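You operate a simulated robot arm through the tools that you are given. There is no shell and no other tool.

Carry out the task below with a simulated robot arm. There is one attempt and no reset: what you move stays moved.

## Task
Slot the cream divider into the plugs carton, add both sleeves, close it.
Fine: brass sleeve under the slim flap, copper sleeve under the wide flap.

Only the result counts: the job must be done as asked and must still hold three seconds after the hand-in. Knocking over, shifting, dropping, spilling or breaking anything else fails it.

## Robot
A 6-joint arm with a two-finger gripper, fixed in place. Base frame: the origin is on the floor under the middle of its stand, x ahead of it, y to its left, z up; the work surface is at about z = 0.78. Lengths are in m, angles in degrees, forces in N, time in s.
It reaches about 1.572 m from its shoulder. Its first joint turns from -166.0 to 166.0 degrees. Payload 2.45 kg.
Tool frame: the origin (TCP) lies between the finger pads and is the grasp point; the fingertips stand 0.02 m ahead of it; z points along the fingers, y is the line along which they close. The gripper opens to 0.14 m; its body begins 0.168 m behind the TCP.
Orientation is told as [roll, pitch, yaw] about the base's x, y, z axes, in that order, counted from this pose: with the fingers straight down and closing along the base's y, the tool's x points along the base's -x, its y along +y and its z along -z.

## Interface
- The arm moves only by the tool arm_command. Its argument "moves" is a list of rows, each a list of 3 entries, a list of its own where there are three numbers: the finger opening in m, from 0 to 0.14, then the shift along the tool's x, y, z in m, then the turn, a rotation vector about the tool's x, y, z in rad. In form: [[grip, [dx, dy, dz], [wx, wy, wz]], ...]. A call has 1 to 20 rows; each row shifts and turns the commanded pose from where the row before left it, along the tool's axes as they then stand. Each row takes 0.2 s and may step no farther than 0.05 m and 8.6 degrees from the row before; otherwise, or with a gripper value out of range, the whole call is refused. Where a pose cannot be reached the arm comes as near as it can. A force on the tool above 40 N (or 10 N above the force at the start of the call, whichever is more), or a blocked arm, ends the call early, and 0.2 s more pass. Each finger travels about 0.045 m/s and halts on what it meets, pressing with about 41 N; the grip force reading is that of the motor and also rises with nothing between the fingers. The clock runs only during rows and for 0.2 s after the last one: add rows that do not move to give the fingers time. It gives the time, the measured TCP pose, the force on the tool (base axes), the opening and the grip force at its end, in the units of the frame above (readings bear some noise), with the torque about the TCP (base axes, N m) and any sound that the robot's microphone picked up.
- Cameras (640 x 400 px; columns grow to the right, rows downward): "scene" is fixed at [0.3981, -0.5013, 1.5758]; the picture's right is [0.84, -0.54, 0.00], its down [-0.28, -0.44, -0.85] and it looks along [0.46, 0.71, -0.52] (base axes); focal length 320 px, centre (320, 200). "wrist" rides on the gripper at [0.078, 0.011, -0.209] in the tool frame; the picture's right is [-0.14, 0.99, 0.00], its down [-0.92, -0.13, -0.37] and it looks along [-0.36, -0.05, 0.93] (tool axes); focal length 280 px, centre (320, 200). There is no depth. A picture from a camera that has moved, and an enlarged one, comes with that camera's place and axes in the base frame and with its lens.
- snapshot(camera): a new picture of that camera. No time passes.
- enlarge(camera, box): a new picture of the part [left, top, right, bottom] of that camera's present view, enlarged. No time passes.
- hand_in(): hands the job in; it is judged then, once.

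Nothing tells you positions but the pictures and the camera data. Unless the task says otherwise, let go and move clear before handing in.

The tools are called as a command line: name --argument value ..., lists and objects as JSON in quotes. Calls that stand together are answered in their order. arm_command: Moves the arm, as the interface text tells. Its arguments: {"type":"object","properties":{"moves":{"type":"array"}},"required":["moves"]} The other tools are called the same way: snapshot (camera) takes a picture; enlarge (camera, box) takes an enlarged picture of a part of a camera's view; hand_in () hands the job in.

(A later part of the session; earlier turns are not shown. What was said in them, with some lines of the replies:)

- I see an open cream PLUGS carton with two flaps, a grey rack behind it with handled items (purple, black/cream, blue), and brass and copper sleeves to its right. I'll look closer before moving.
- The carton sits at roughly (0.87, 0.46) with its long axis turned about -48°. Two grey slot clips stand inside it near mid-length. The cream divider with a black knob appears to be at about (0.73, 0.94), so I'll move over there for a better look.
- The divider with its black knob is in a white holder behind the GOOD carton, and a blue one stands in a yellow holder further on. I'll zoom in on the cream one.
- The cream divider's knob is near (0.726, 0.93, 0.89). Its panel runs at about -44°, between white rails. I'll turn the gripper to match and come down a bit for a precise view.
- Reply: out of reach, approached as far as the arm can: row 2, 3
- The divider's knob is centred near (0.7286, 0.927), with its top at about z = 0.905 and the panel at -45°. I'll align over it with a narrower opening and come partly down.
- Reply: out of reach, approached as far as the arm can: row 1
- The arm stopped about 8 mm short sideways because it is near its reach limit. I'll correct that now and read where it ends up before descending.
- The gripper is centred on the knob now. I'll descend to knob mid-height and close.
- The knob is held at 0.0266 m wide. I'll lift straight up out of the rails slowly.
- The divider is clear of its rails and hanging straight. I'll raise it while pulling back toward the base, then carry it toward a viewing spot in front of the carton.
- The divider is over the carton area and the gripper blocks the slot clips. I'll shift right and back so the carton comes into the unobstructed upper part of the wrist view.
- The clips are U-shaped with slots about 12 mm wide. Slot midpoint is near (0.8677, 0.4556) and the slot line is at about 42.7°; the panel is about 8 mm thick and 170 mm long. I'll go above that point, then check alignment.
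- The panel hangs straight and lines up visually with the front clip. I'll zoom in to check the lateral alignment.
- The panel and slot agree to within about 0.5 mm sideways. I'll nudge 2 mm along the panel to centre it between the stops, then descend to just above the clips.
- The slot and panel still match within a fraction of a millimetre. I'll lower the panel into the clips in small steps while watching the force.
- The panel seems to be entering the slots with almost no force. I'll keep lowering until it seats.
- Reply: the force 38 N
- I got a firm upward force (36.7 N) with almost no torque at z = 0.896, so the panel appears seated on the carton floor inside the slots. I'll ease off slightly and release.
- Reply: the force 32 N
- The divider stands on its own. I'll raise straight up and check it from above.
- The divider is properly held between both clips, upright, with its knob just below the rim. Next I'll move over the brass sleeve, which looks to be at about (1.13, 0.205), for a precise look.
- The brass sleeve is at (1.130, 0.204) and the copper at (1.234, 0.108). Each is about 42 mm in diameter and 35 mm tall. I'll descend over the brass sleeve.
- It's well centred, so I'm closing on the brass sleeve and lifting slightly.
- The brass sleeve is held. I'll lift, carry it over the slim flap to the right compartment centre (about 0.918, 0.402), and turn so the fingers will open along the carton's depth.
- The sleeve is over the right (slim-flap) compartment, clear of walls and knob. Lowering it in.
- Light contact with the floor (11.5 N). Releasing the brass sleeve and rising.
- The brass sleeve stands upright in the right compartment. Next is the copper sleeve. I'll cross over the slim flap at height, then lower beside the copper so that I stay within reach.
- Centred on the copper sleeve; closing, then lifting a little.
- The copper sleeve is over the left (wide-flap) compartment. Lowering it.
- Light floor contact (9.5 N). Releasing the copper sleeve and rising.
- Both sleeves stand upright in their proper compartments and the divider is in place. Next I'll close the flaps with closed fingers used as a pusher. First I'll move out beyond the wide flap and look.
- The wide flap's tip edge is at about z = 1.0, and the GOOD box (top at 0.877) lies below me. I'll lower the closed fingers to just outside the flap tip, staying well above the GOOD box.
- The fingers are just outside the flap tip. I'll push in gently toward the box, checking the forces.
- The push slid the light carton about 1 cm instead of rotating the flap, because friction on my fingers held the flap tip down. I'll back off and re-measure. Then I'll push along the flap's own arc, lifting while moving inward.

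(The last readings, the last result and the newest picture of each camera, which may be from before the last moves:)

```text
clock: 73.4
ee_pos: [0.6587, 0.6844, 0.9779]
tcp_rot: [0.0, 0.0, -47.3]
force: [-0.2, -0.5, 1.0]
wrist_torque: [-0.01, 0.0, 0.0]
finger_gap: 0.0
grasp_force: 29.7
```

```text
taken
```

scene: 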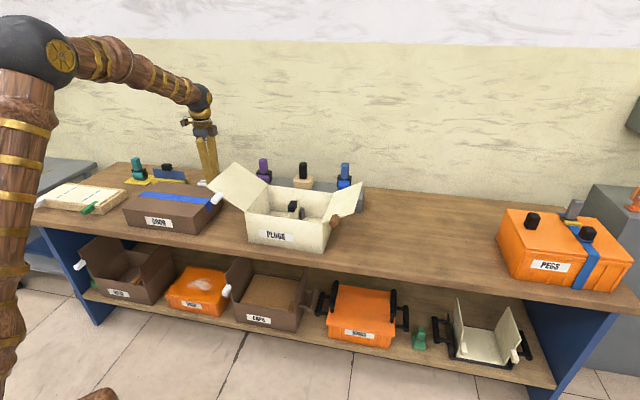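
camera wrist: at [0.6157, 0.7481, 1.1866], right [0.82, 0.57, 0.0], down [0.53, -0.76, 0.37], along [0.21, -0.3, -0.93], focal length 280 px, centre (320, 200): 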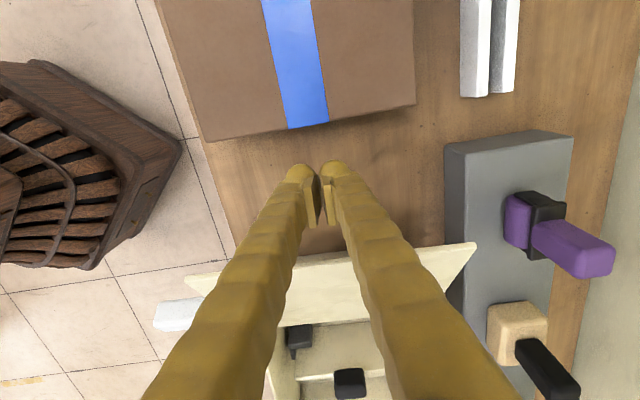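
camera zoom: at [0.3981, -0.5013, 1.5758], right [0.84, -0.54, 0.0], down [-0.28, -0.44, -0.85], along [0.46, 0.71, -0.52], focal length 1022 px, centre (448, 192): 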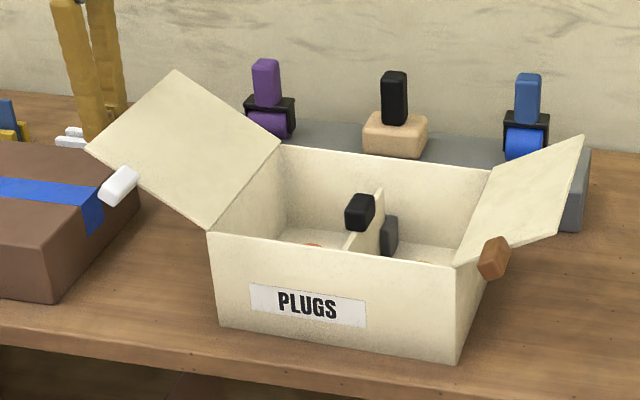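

The whole carton moved about 2 cm along its length and its contents are undisturbed. Now I'll touch the tip and move along its arc, mostly up at first.

arm_command --moves '[[0.0, [-0.012, 0, 0], [0, 0, 0]], [0.0, [-0.011, 0, 0], [0, 0, 0]], [0.0, [-0.006, 0, -0.008], [0, 0, 0]], [0.0, [-0.0081, 0, -0.0123], [0, 0, 0]], [0.0, [-0.0092, 0, -0.0115], [0, 0, 0]]]'

enlarge --camera "scene" --box '[180, 140, 380, 265]'

```text
clock: 74.6
ee_pos: [0.6912, 0.6501, 1.0089]
tcp_rot: [0.0, 0.0, -47.2]
force: [0.4, 0.2, 0.2]
wrist_torque: [-0.04, -0.03, 0.0]
finger_gap: 0.0
grasp_force: 29.3
```

```text
3.20 times, centred on (280, 202) of scene
camera zoom: at [0.3981, -0.5013, 1.5758], right [0.84, -0.54, 0.0], down [-0.28, -0.44, -0.85], along [0.46, 0.71, -0.52], focal length 1022 px, centre (448, 192)
```

zoom: 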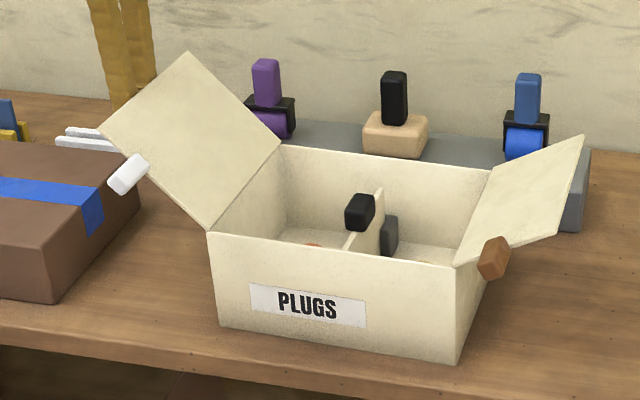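

That works: the flap is rotating and the carton stays put. Continuing along the arc.

arm_command --moves '[[0.0, [-0.0105, 0, -0.0105], [0, 0, 0]], [0.0, [-0.0113, 0, -0.0096], [0, 0, 0]], [0.0, [-0.012, 0, -0.0086], [0, 0, 0]], [0.0, [-0.0127, 0, -0.0075], [0, 0, 0]], [0.0, [-0.0133, 0, -0.0064], [0, 0, 0]]]'

enlarge --camera "scene" --box '[180, 120, 380, 245]'

```text
clock: 75.8
ee_pos: [0.7329, 0.6056, 1.0516]
tcp_rot: [-0.1, -0.1, -47.2]
force: [0.4, -0.2, -0.4]
wrist_torque: [-0.01, 0.0, -0.05]
finger_gap: 0.0
grasp_force: 29.7
```

```text
3.20 times, centred on (280, 182) of scene
camera zoom: at [0.3981, -0.5013, 1.5758], right [0.84, -0.54, 0.0], down [-0.28, -0.44, -0.85], along [0.46, 0.71, -0.52], focal length 1022 px, centre (448, 256)
```

zoom: 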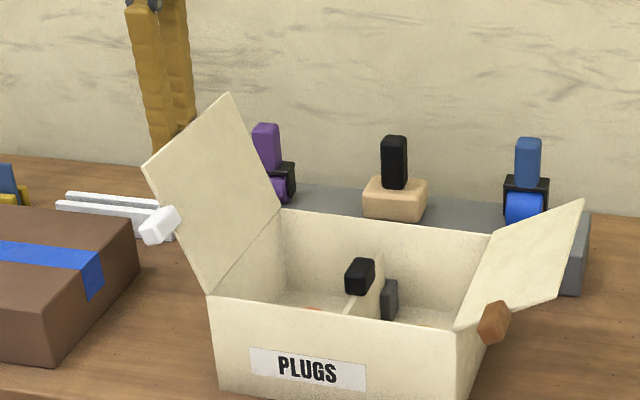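

arm_command --moves '[[0.0, [-0.0138, 0, -0.0052], [0, 0, 0]], [0.0, [-0.0142, 0, -0.004], [0, 0, 0]], [0.0, [-0.0145, 0, -0.002], [0, 0, 0]], [0.0, [-0.0147, 0, 0], [0, 0, 0]], [0.0, [-0.012, 0, 0], [0, 0, 0]]]'

enlarge --camera "scene" --box '[180, 120, 380, 245]'

```text
clock: 77.0
ee_pos: [0.7783, 0.5557, 1.0642]
tcp_rot: [0.0, 0.1, -47.2]
force: [-0.1, -0.3, -0.2]
wrist_torque: [-0.03, 0.01, 0.0]
finger_gap: 0.0
grasp_force: 29.2
```

```text
3.20 times, centred on (280, 182) of scene
camera zoom: at [0.3981, -0.5013, 1.5758], right [0.84, -0.54, 0.0], down [-0.28, -0.44, -0.85], along [0.46, 0.71, -0.52], focal length 1022 px, centre (448, 256)
```

zoom: 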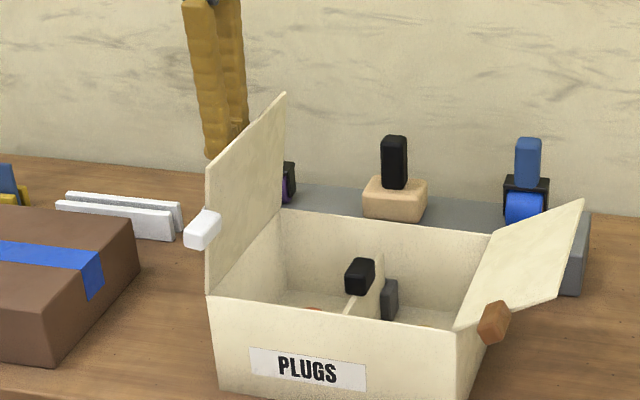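

The wide flap is about vertical. I'll carry it past vertical in small steps.

arm_command --moves '[[0.0, [-0.012, 0, 0], [0, 0, 0]], [0.0, [-0.012, 0, 0.001], [0, 0, 0]], [0.0, [-0.012, 0, 0.003], [0, 0, 0]], [0.0, [-0.012, 0, 0.004], [0, 0, 0]]]'

enlarge --camera "scene" --box '[180, 120, 380, 245]'

```text
clock: 78.0
ee_pos: [0.811, 0.5192, 1.0545]
tcp_rot: [0.1, 0.0, -47.3]
force: [0.4, 1.1, -0.2]
wrist_torque: [-0.02, -0.02, -0.02]
finger_gap: 0.0
grasp_force: 29.5
```

```text
3.20 times, centred on (280, 182) of scene
camera zoom: at [0.3981, -0.5013, 1.5758], right [0.84, -0.54, 0.0], down [-0.28, -0.44, -0.85], along [0.46, 0.71, -0.52], focal length 1022 px, centre (448, 256)
```

zoom: 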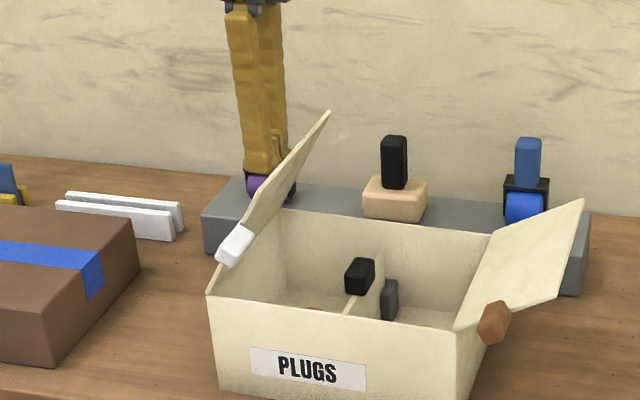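

arm_command --moves '[[0.0, [-0.013, 0, 0.0063], [0, 0, 0]], [0.0, [-0.0116, 0, 0.0072], [0, 0, 0]], [0.0, [-0.0107, 0, 0.0084], [0, 0, 0]], [0.0, [-0.0098, 0, 0.0094], [0, 0, 0]], [0.0, [-0.0087, 0, 0.0105], [0, 0, 0]]]'

enlarge --camera "scene" --box '[180, 120, 380, 245]'

```text
clock: 79.2
ee_pos: [0.8483, 0.4796, 1.013]
tcp_rot: [0.0, 0.0, -47.1]
force: [0.2, -0.4, 0.2]
wrist_torque: [0.0, 0.0, -0.02]
finger_gap: 0.0
grasp_force: 29.1
```

```text
3.20 times, centred on (280, 182) of scene
camera zoom: at [0.3981, -0.5013, 1.5758], right [0.84, -0.54, 0.0], down [-0.28, -0.44, -0.85], along [0.46, 0.71, -0.52], focal length 1022 px, centre (448, 256)
```

zoom: 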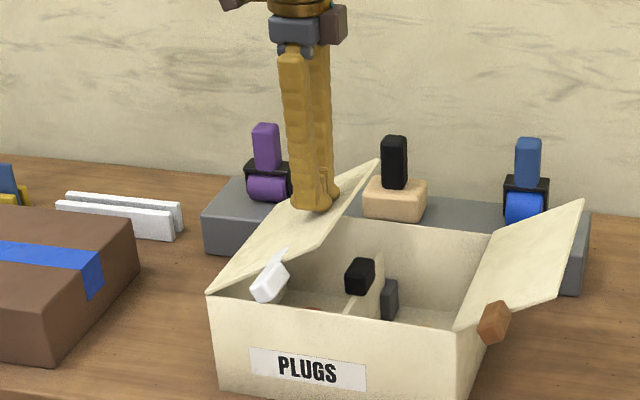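

arm_command --moves '[[0.0, [-0.0076, 0, 0.0112], [0, 0, 0]], [0.0, [-0.0064, 0, 0.0121], [0, 0, 0]], [0.0, [-0.0051, 0, 0.0126], [0, 0, 0]], [0.0, [-0.0038, 0, 0.0131], [0, 0, 0]]]'

enlarge --camera "scene" --box '[180, 120, 380, 245]'

snapshot --camera "wrist"

```text
clock: 80.2
ee_pos: [0.8635, 0.4629, 0.9645]
tcp_rot: [-0.1, 0.0, -47.3]
force: [0.3, -0.2, 1.2]
wrist_torque: [0.02, 0.02, 0.0]
finger_gap: 0.0002
grasp_force: 29.3
```

```text
3.20 times, centred on (280, 182) of scene
camera zoom: at [0.3981, -0.5013, 1.5758], right [0.84, -0.54, 0.0], down [-0.28, -0.44, -0.85], along [0.46, 0.71, -0.52], focal length 1022 px, centre (448, 256)
```

zoom: 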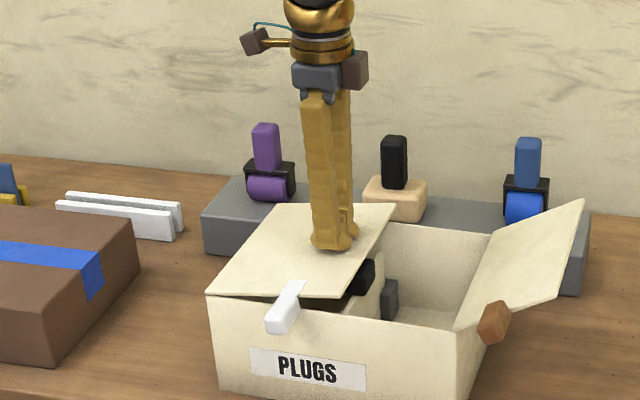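

```text
taken
camera wrist: at [0.8195, 0.5279, 1.1722], right [0.82, 0.57, 0.0], down [0.53, -0.76, 0.37], along [0.21, -0.3, -0.93], focal length 280 px, centre (320, 200)
```

wrist: 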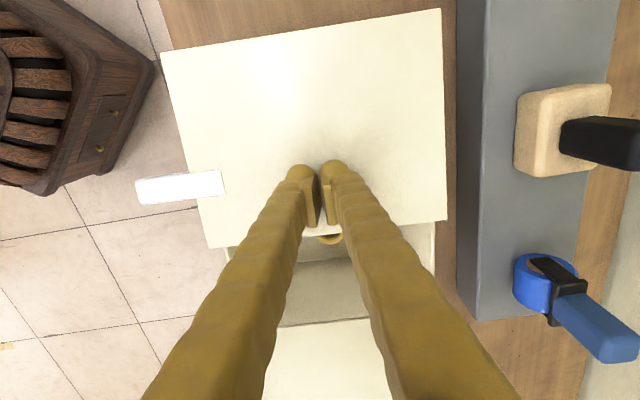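

Nearly closed. I'll press down gently the rest of the way.

arm_command --moves '[[0.0, [0, 0, 0.008], [0, 0, 0]], [0.0, [0, 0, 0.006], [0, 0, 0]], [0.0, [0, 0, 0.004], [0, 0, 0]], [0.0, [0, 0, 0], [0, 0, 0]]]'

enlarge --camera "scene" --box '[180, 120, 380, 245]'

```text
clock: 81.2
ee_pos: [0.8629, 0.4646, 0.9472]
tcp_rot: [0.0, -0.1, -47.3]
force: [-0.3, 0.3, 0.4]
wrist_torque: [0.01, 0.02, 0.01]
finger_gap: 0.0
grasp_force: 29.2
```

```text
3.20 times, centred on (280, 182) of scene
camera zoom: at [0.3981, -0.5013, 1.5758], right [0.84, -0.54, 0.0], down [-0.28, -0.44, -0.85], along [0.46, 0.71, -0.52], focal length 1022 px, centre (448, 256)
```

zoom: 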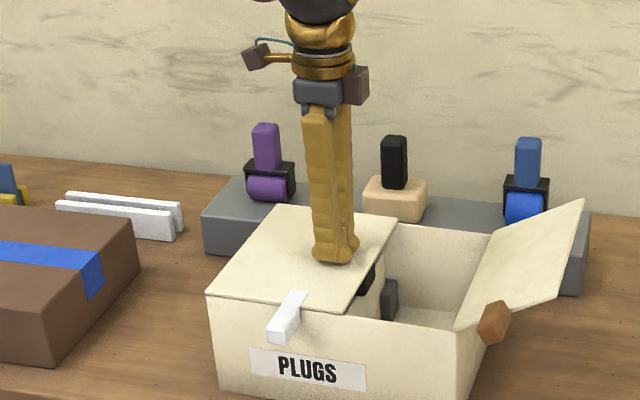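

arm_command --moves '[[0.0, [0, 0, 0.003], [0, 0, 0]], [0.0, [0, 0, 0.002], [0, 0, 0]], [0.0, [0, 0, 0], [0, 0, 0]]]'

enlarge --camera "scene" --box '[190, 150, 350, 250]'

```text
clock: 82.1
ee_pos: [0.864, 0.4636, 0.9448]
tcp_rot: [0.2, -0.1, -47.3]
force: [-4.4, -0.2, 17.8]
wrist_torque: [0.0, 0.14, 0.03]
finger_gap: 0.006
grasp_force: 30.1
stopped in row 3: the force on the tool passed its limit at 41 N (the readings are from after the stop); the commanded pose is now the measured one
```

```text
4.00 times, centred on (270, 200) of scene
camera zoom: at [0.3981, -0.5013, 1.5758], right [0.84, -0.54, 0.0], down [-0.28, -0.44, -0.85], along [0.46, 0.71, -0.52], focal length 1278 px, centre (520, 200)
```

zoom: 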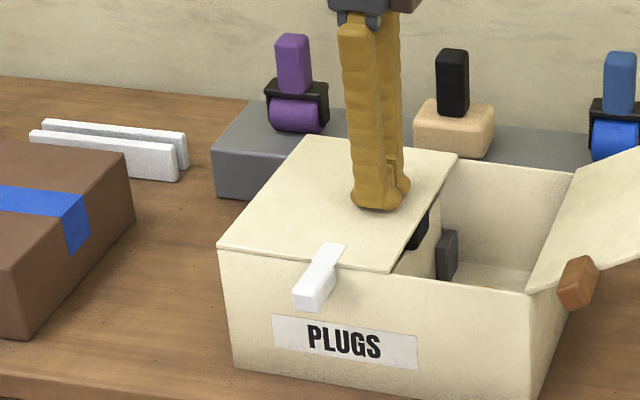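

Firm stop: the wide flap lies flat. I'll lift off and check that it stays closed.

arm_command --moves '[[0.0, [0, 0, -0.01], [0, 0, 0]], [0.0, [0, 0, -0.02], [0, 0, 0]], [0.0, [0, 0, -0.03], [0, 0, 0]], [0.0, [0, 0, -0.04], [0, 0, 0]], [0.0, [0, 0, -0.04], [0, 0, 0]], [0.0, [0, 0, -0.04], [0, 0, 0]], [0.0, [0, 0, 0], [0, 0, 0]], [0.0, [0, 0, 0], [0, 0, 0]]]'

snapshot --camera "wrist"

enlarge --camera "scene" --box '[190, 150, 370, 263]'

```text
clock: 83.9
ee_pos: [0.8635, 0.4639, 1.1231]
tcp_rot: [0.1, 0.0, -47.3]
force: [-1.1, -0.3, -0.1]
wrist_torque: [-0.02, 0.0, -0.01]
finger_gap: 0.0001
grasp_force: 30.4
```

```text
taken
camera wrist: at [0.8198, 0.5279, 1.3311], right [0.82, 0.57, 0.0], down [0.53, -0.76, 0.37], along [0.21, -0.3, -0.93], focal length 280 px, centre (320, 200)
```

wrist: 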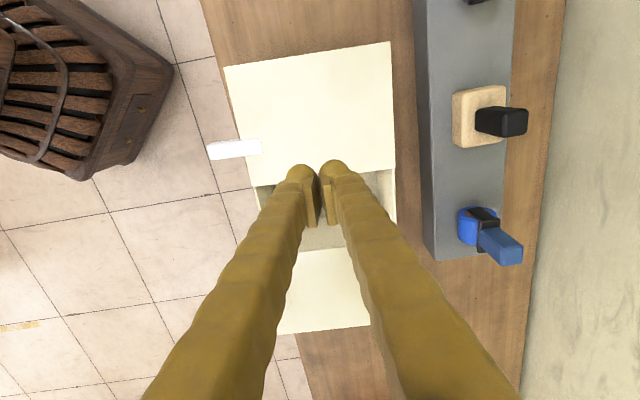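

```text
3.54 times, centred on (280, 206) of scene
camera zoom: at [0.3981, -0.5013, 1.5758], right [0.84, -0.54, 0.0], down [-0.28, -0.44, -0.85], along [0.46, 0.71, -0.52], focal length 1131 px, centre (462, 177)
```

zoom: 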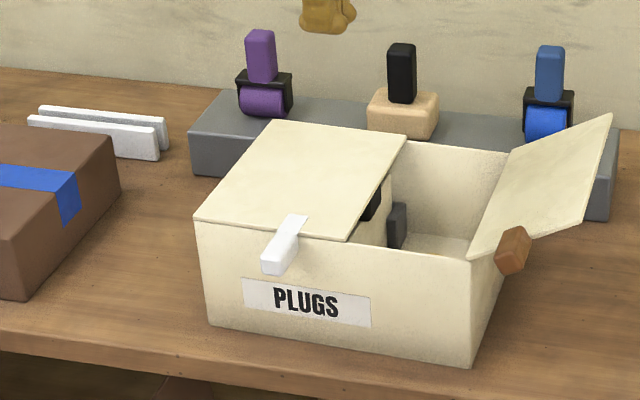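

The wide flap stays shut by itself. Now I'll go around to the outside of the slim flap, passing above it.

arm_command --moves '[[0.0, [-0.048, 0, 0], [0, 0, 0]], [0.0, [-0.048, 0, 0], [0, 0, 0]], [0.0, [-0.048, 0, 0], [0, 0, 0]], [0.0, [-0.048, 0, 0], [0, 0, 0]], [0.0, [-0.048, 0, 0], [0, 0, 0]], [0.0, [-0.048, 0, 0], [0, 0, 0]], [0.0, [-0.048, 0, 0], [0, 0, 0]], [0.0, [-0.048, 0, 0], [0, 0, 0]], [0.0, [0, 0, 0], [0, 0, 0]], [0.0, [0, 0, 0], [0, 0, 0]]]'

snapshot --camera "wrist"

snapshot --camera "scene"

```text
clock: 86.1
ee_pos: [1.1256, 0.1819, 1.1223]
tcp_rot: [0.1, 0.0, -47.2]
force: [0.1, 0.0, 0.1]
wrist_torque: [-0.01, 0.01, -0.01]
finger_gap: 0.0
grasp_force: 29.4
```

```text
taken
camera wrist: at [1.0807, 0.2457, 1.3309], right [0.82, 0.57, 0.0], down [0.53, -0.76, 0.37], along [0.21, -0.3, -0.93], focal length 280 px, centre (320, 200)
```

wrist: 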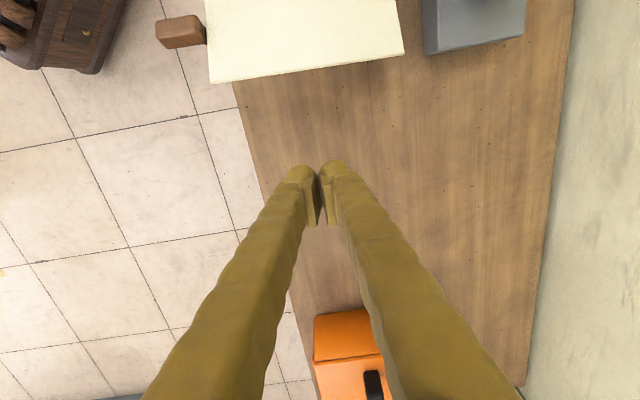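

```text
taken
```

scene: 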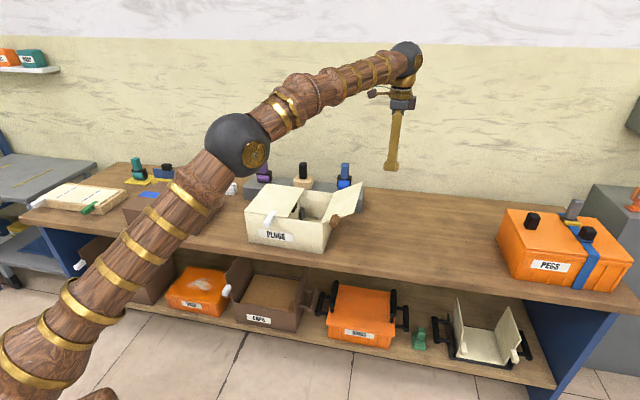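

arm_command --moves '[[0.0, [0, 0, 0.041], [0, 0, 0]], [0.0, [0, 0, 0.041], [0, 0, 0]], [0.0, [0, 0, 0.041], [0, 0, 0]], [0.0, [0, 0, 0.041], [0, 0, 0]], [0.0, [0.035, 0, 0], [0, 0, 0]], [0.0, [0.03, 0, 0], [0, 0, 0]], [0.0, [0, 0, 0], [0, 0, 0]], [0.0, [0, 0, 0], [0, 0, 0]]]'

enlarge --camera "scene" --box '[230, 130, 430, 255]'

snapshot --camera "wrist"

```text
clock: 87.9
ee_pos: [1.081, 0.2289, 0.9594]
tcp_rot: [0.1, 0.0, -47.2]
force: [-0.2, -0.2, 0.0]
wrist_torque: [0.02, -0.02, -0.02]
finger_gap: 0.0
grasp_force: 29.3
```

```text
3.20 times, centred on (330, 192) of scene
camera zoom: at [0.3981, -0.5013, 1.5758], right [0.84, -0.54, 0.0], down [-0.28, -0.44, -0.85], along [0.46, 0.71, -0.52], focal length 1022 px, centre (288, 224)
```

zoom: 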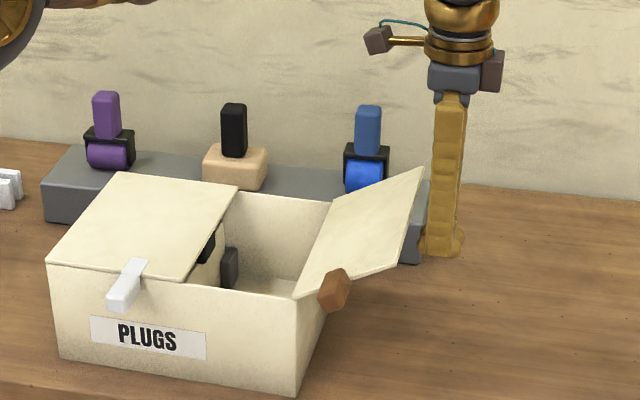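

```text
taken
camera wrist: at [1.0361, 0.2937, 1.1676], right [0.82, 0.57, 0.0], down [0.53, -0.76, 0.37], along [0.21, -0.3, -0.93], focal length 280 px, centre (320, 200)
```

wrist: 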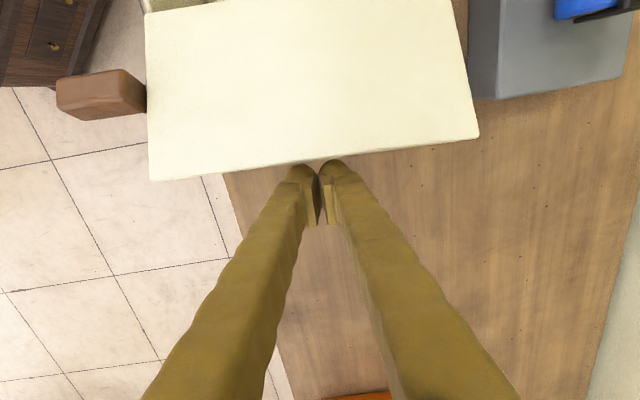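

arm_command --moves '[[0.0, [0.01, 0, 0], [0, 0, 0]], [0.0, [0.007, 0, -0.004], [0, 0, 0]], [0.0, [0.006, 0, -0.008], [0, 0, 0]], [0.0, [0.007, 0, -0.0095], [0, 0, 0]], [0.0, [0.0075, 0, -0.009], [0, 0, 0]]]'

enlarge --camera "scene" --box '[230, 130, 430, 255]'

```text
clock: 89.1
ee_pos: [1.0552, 0.2567, 0.9887]
tcp_rot: [0.1, 0.0, -47.3]
force: [-0.5, -0.1, -0.6]
wrist_torque: [-0.01, 0.03, -0.01]
finger_gap: 0.0
grasp_force: 29.4
```

```text
3.20 times, centred on (330, 192) of scene
camera zoom: at [0.3981, -0.5013, 1.5758], right [0.84, -0.54, 0.0], down [-0.28, -0.44, -0.85], along [0.46, 0.71, -0.52], focal length 1022 px, centre (288, 224)
```

zoom: 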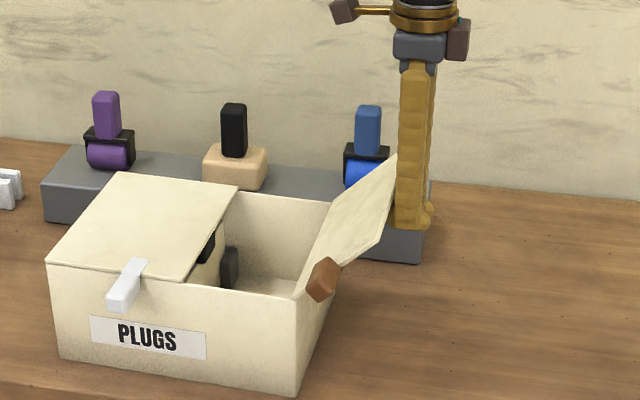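

The slim flap follows and the carton stays put. Continuing its arc.

arm_command --moves '[[0.0, [0.0085, 0, -0.0076], [0, 0, 0]], [0.0, [0.0091, 0, -0.0069], [0, 0, 0]], [0.0, [0.0097, 0, -0.006], [0, 0, 0]], [0.0, [0.0102, 0, -0.0052], [0, 0, 0]], [0.0, [0.0106, 0, -0.0043], [0, 0, 0]], [0.0, [0.0109, 0, -0.0033], [0, 0, 0]]]'

enlarge --camera "scene" --box '[230, 130, 430, 255]'

```text
clock: 90.5
ee_pos: [1.0151, 0.3015, 1.0222]
tcp_rot: [0.1, 0.0, -47.2]
force: [-1.2, 0.1, -0.4]
wrist_torque: [0.03, 0.01, 0.02]
finger_gap: 0.0002
grasp_force: 29.4
```

```text
3.20 times, centred on (330, 192) of scene
camera zoom: at [0.3981, -0.5013, 1.5758], right [0.84, -0.54, 0.0], down [-0.28, -0.44, -0.85], along [0.46, 0.71, -0.52], focal length 1022 px, centre (288, 224)
```

zoom: 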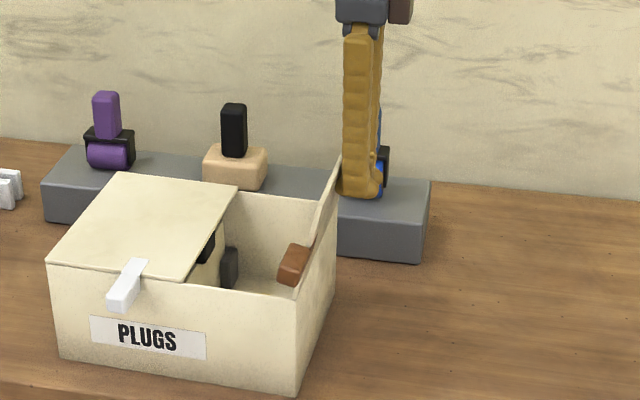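

arm_command --moves '[[0.0, [0.0112, 0, -0.0015], [0, 0, 0]], [0.0, [0.0113, 0, 0], [0, 0, 0]], [0.0, [0.0113, 0, 0], [0, 0, 0]], [0.0, [0.0113, 0, 0], [0, 0, 0]], [0.0, [0.011, 0, 0.002], [0, 0, 0]]]'

enlarge --camera "scene" --box '[230, 130, 430, 255]'

```text
clock: 91.7
ee_pos: [0.9784, 0.3412, 1.0225]
tcp_rot: [0.0, 0.0, -47.2]
force: [-0.2, 0.4, 0.1]
wrist_torque: [0.02, 0.02, 0.0]
finger_gap: 0.0
grasp_force: 29.4
```

```text
3.20 times, centred on (330, 192) of scene
camera zoom: at [0.3981, -0.5013, 1.5758], right [0.84, -0.54, 0.0], down [-0.28, -0.44, -0.85], along [0.46, 0.71, -0.52], focal length 1022 px, centre (288, 224)
```

zoom: 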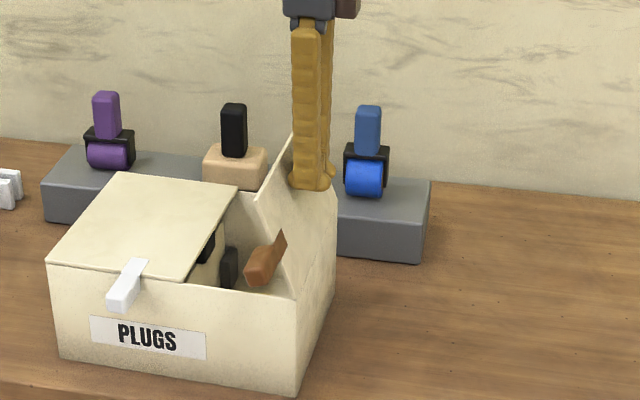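

arm_command --moves '[[0.0, [0.012, 0, 0.001], [0, 0, 0]], [0.0, [0.01, 0, 0.004], [0, 0, 0]], [0.0, [0.009, 0, 0.005], [0, 0, 0]], [0.0, [0.0125, 0, 0.0108], [0, 0, 0]], [0.0, [0.011, 0, 0.0125], [0, 0, 0]]]'

enlarge --camera "scene" --box '[230, 130, 430, 255]'

```text
clock: 92.9
ee_pos: [0.941, 0.3831, 0.9888]
tcp_rot: [0.1, 0.0, -47.3]
force: [-0.5, -0.3, -0.5]
wrist_torque: [0.01, 0.03, 0.0]
finger_gap: 0.0
grasp_force: 29.4
```

```text
3.20 times, centred on (330, 192) of scene
camera zoom: at [0.3981, -0.5013, 1.5758], right [0.84, -0.54, 0.0], down [-0.28, -0.44, -0.85], along [0.46, 0.71, -0.52], focal length 1022 px, centre (288, 224)
```

zoom: 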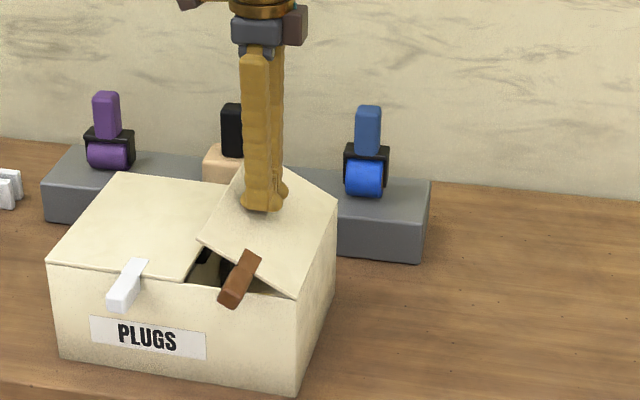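

arm_command --moves '[[0.0, [0.008, 0, 0.01], [0, 0, 0]], [0.0, [0.006, 0, 0.01], [0, 0, 0]], [0.0, [0.003, 0, 0.009], [0, 0, 0]], [0.0, [0, 0, 0.006], [0, 0, 0]], [0.0, [0, 0, 0], [0, 0, 0]]]'

enlarge --camera "scene" --box '[230, 130, 430, 255]'

snapshot --camera "wrist"

```text
clock: 94.1
ee_pos: [0.9275, 0.3936, 0.9555]
tcp_rot: [0.1, 0.1, -47.3]
force: [-0.6, 0.5, -0.6]
wrist_torque: [-0.01, 0.0, -0.02]
finger_gap: 0.0
grasp_force: 29.6
```

```text
3.20 times, centred on (330, 192) of scene
camera zoom: at [0.3981, -0.5013, 1.5758], right [0.84, -0.54, 0.0], down [-0.28, -0.44, -0.85], along [0.46, 0.71, -0.52], focal length 1022 px, centre (288, 224)
```

zoom: 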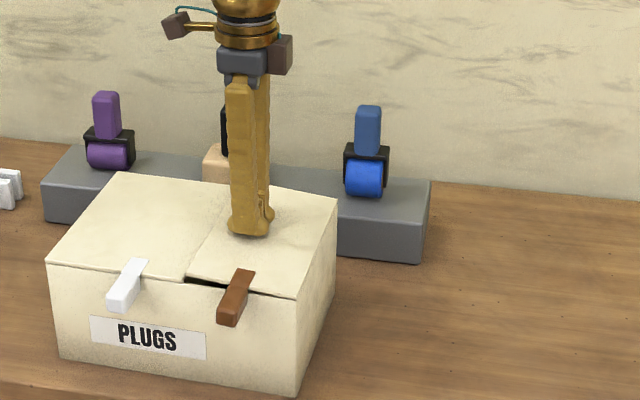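

```text
taken
camera wrist: at [0.8844, 0.4588, 1.1624], right [0.82, 0.57, 0.0], down [0.53, -0.76, 0.37], along [0.21, -0.3, -0.93], focal length 280 px, centre (320, 200)
```

wrist: 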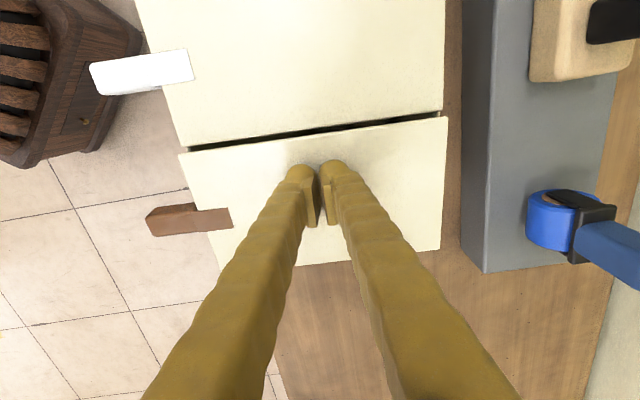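

Almost shut, and the two flaps meet edge-to-edge with no overlap. Pressing gently the rest of the way.

arm_command --moves '[[0.0, [0, 0, 0.004], [0, 0, 0]], [0.0, [0, 0, 0.003], [0, 0, 0]], [0.0, [0, 0, 0.0015], [0, 0, 0]], [0.0, [0, 0, 0], [0, 0, 0]]]'

enlarge --camera "scene" --box '[230, 150, 390, 250]'

```text
clock: 95.1
ee_pos: [0.929, 0.3944, 0.9457]
tcp_rot: [0.1, 0.1, -47.3]
force: [0.0, -2.1, 3.8]
wrist_torque: [-0.01, 0.01, -0.04]
finger_gap: 0.0061
grasp_force: 29.5
```

```text
4.00 times, centred on (310, 200) of scene
camera zoom: at [0.3981, -0.5013, 1.5758], right [0.84, -0.54, 0.0], down [-0.28, -0.44, -0.85], along [0.46, 0.71, -0.52], focal length 1278 px, centre (360, 200)
```

zoom: 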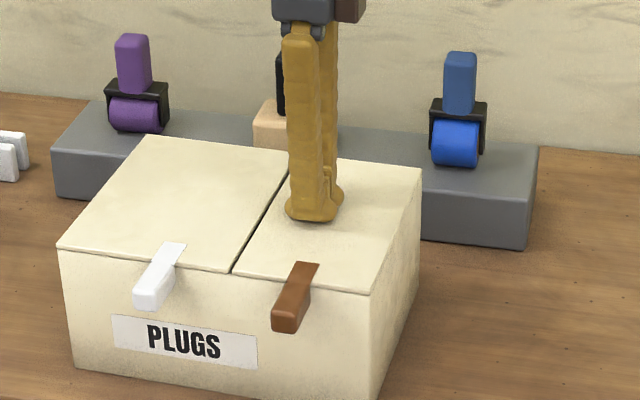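

arm_command --moves '[[0.0, [0, 0, 0.001], [0, 0, 0]], [0.0, [0, 0, 0.0], [0, 0, 0]]]'

arm_command --moves '[[0.0, [0, 0, -0.01], [0, 0, 0]], [0.0, [0, 0, -0.02], [0, 0, 0]], [0.0, [0, 0, -0.03], [0, 0, 0]], [0.0, [0, 0, -0.04], [0, 0, 0]], [0.0, [0, 0, -0.04], [0, 0, 0]], [0.0, [0, 0, -0.04], [0, 0, 0]], [0.0, [0, 0, 0], [0, 0, 0]], [0.0, [0, 0, 0], [0, 0, 0]]]'

snapshot --camera "wrist"

enlarge --camera "scene" --box '[230, 150, 390, 250]'

```text
clock: 95.7
ee_pos: [0.9287, 0.3941, 0.9452]
tcp_rot: [0.2, 0.0, -47.3]
force: [2.2, 2.5, 13.5]
wrist_torque: [0.02, -0.05, 0.03]
finger_gap: 0.0061
grasp_force: 29.0
```

```text
clock: 97.5
ee_pos: [0.9262, 0.3918, 1.1242]
tcp_rot: [0.1, 0.0, -47.3]
force: [-0.4, 0.0, 0.2]
wrist_torque: [-0.05, 0.02, -0.01]
finger_gap: 0.0
grasp_force: 29.3
```

```text
taken
camera wrist: at [0.8827, 0.4563, 1.3321], right [0.82, 0.57, 0.0], down [0.53, -0.76, 0.37], along [0.21, -0.3, -0.93], focal length 280 px, centre (320, 200)
```

wrist: 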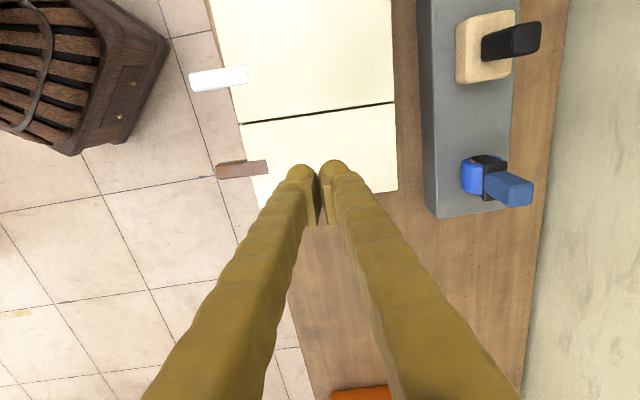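

```text
4.00 times, centred on (310, 200) of scene
camera zoom: at [0.3981, -0.5013, 1.5758], right [0.84, -0.54, 0.0], down [-0.28, -0.44, -0.85], along [0.46, 0.71, -0.52], focal length 1278 px, centre (360, 200)
```

zoom: 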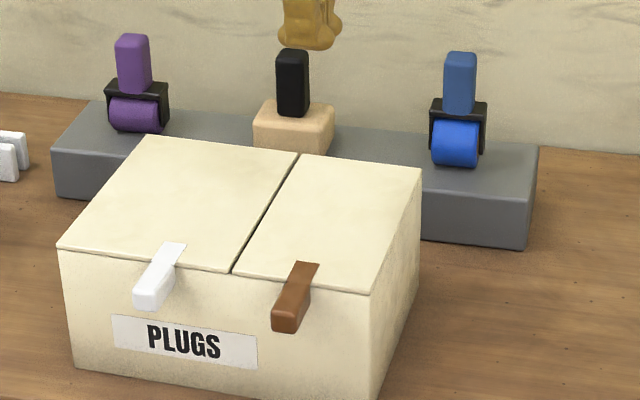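

Both flaps lie flat and stay shut after lifting away. I'll retreat, wait a few seconds, and verify that everything holds.

arm_command --moves '[[0.0, [0, 0, -0.03], [0, 0, 0]], [0.0, [0.0362, -0.0224, -0.012], [0, 0, 0]], [0.0, [0.0362, -0.0224, -0.012], [0, 0, 0]], [0.0, [0.0362, -0.0224, -0.012], [0, 0, 0]], [0.0, [0.0362, -0.0224, -0.012], [0, 0, 0]], [0.0, [0.0362, -0.0224, -0.012], [0, 0, 0]], [0.0, [0.0362, -0.0224, 0], [0, 0, 0]], [0.0, [0, 0, 0], [0, 0, 0]], [0.0, [0, 0, 0], [0, 0, 0]], [0.0, [0, 0, 0], [0, 0, 0]], [0.0, [0, 0, 0], [0, 0, 0]], [0.0, [0, 0, 0], [0, 0, 0]], [0.0, [0, 0, 0], [0, 0, 0]], [0.0, [0, 0, 0], [0, 0, 0]], [0.0, [0, 0, 0], [0, 0, 0]], [0.0, [0, 0, 0], [0, 0, 0]], [0.0, [0, 0, 0], [0, 0, 0]], [0.0, [0, 0, 0], [0, 0, 0]], [0.0, [0, 0, 0], [0, 0, 0]], [0.0, [0, 0, 0], [0, 0, 0]]]'

snapshot --camera "scene"

enlarge --camera "scene" --box '[230, 160, 374, 250]'

snapshot --camera "wrist"

```text
clock: 101.7
ee_pos: [0.6839, 0.4606, 1.2135]
tcp_rot: [0.1, 0.0, -47.2]
force: [-0.1, 0.0, 0.3]
wrist_torque: [0.01, -0.01, -0.01]
finger_gap: 0.0001
grasp_force: 29.9
```

```text
taken
```

scene: 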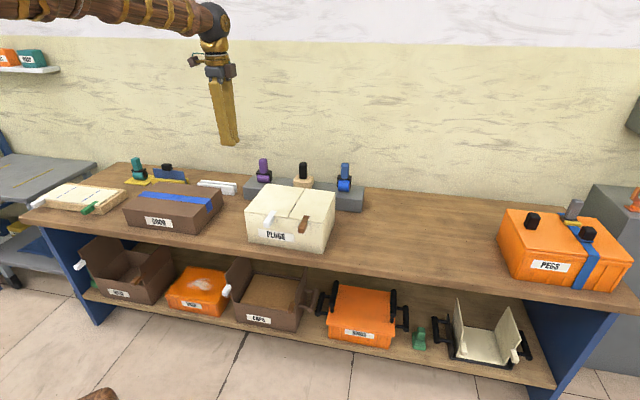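

```text
4.44 times, centred on (302, 205) of scene
camera zoom: at [0.3981, -0.5013, 1.5758], right [0.84, -0.54, 0.0], down [-0.28, -0.44, -0.85], along [0.46, 0.71, -0.52], focal length 1420 px, centre (400, 178)
```

zoom: 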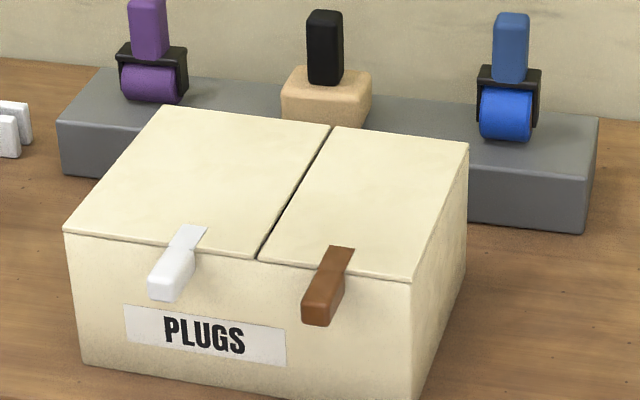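

```text
taken
camera wrist: at [0.6394, 0.5255, 1.4218], right [0.82, 0.57, 0.0], down [0.53, -0.76, 0.37], along [0.21, -0.3, -0.93], focal length 280 px, centre (320, 200)
```

wrist: 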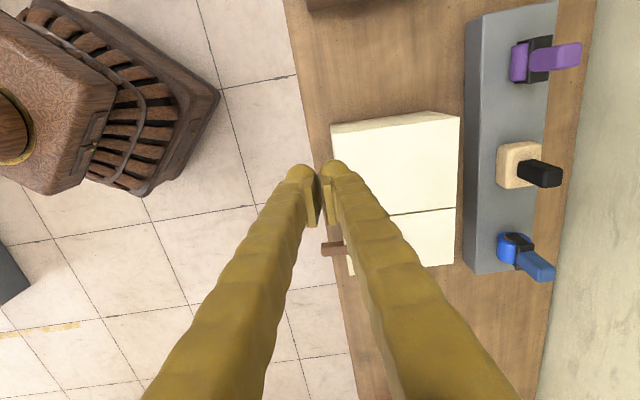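

The carton is shut with both flaps flat and stable for several seconds. The divider and both sleeves are inside, the arm is clear, and nothing else was disturbed. The carton itself did slide about 2 cm during my first push on the wide flap. Handing in.

hand_in

```text
The job is handed in.
```

I slotted the cream divider into the PLUGS carton, put both sleeves in and closed both flaps, then handed the job in. The brass sleeve is under the slim flap and the copper sleeve under the wide flap. Before I handed in, both flaps stayed flat for several seconds with the arm clear.

- **Carton moved:** my first push on the wide flap slid the carton about 2 cm along its length. I left it in the new spot. I saw no sign that the divider or sleeves moved, and I disturbed nothing else on the bench.
- **No tape:** I did not tape the carton. The GOOD and PEGS boxes have blue tape, but you only asked for this one to be closed.
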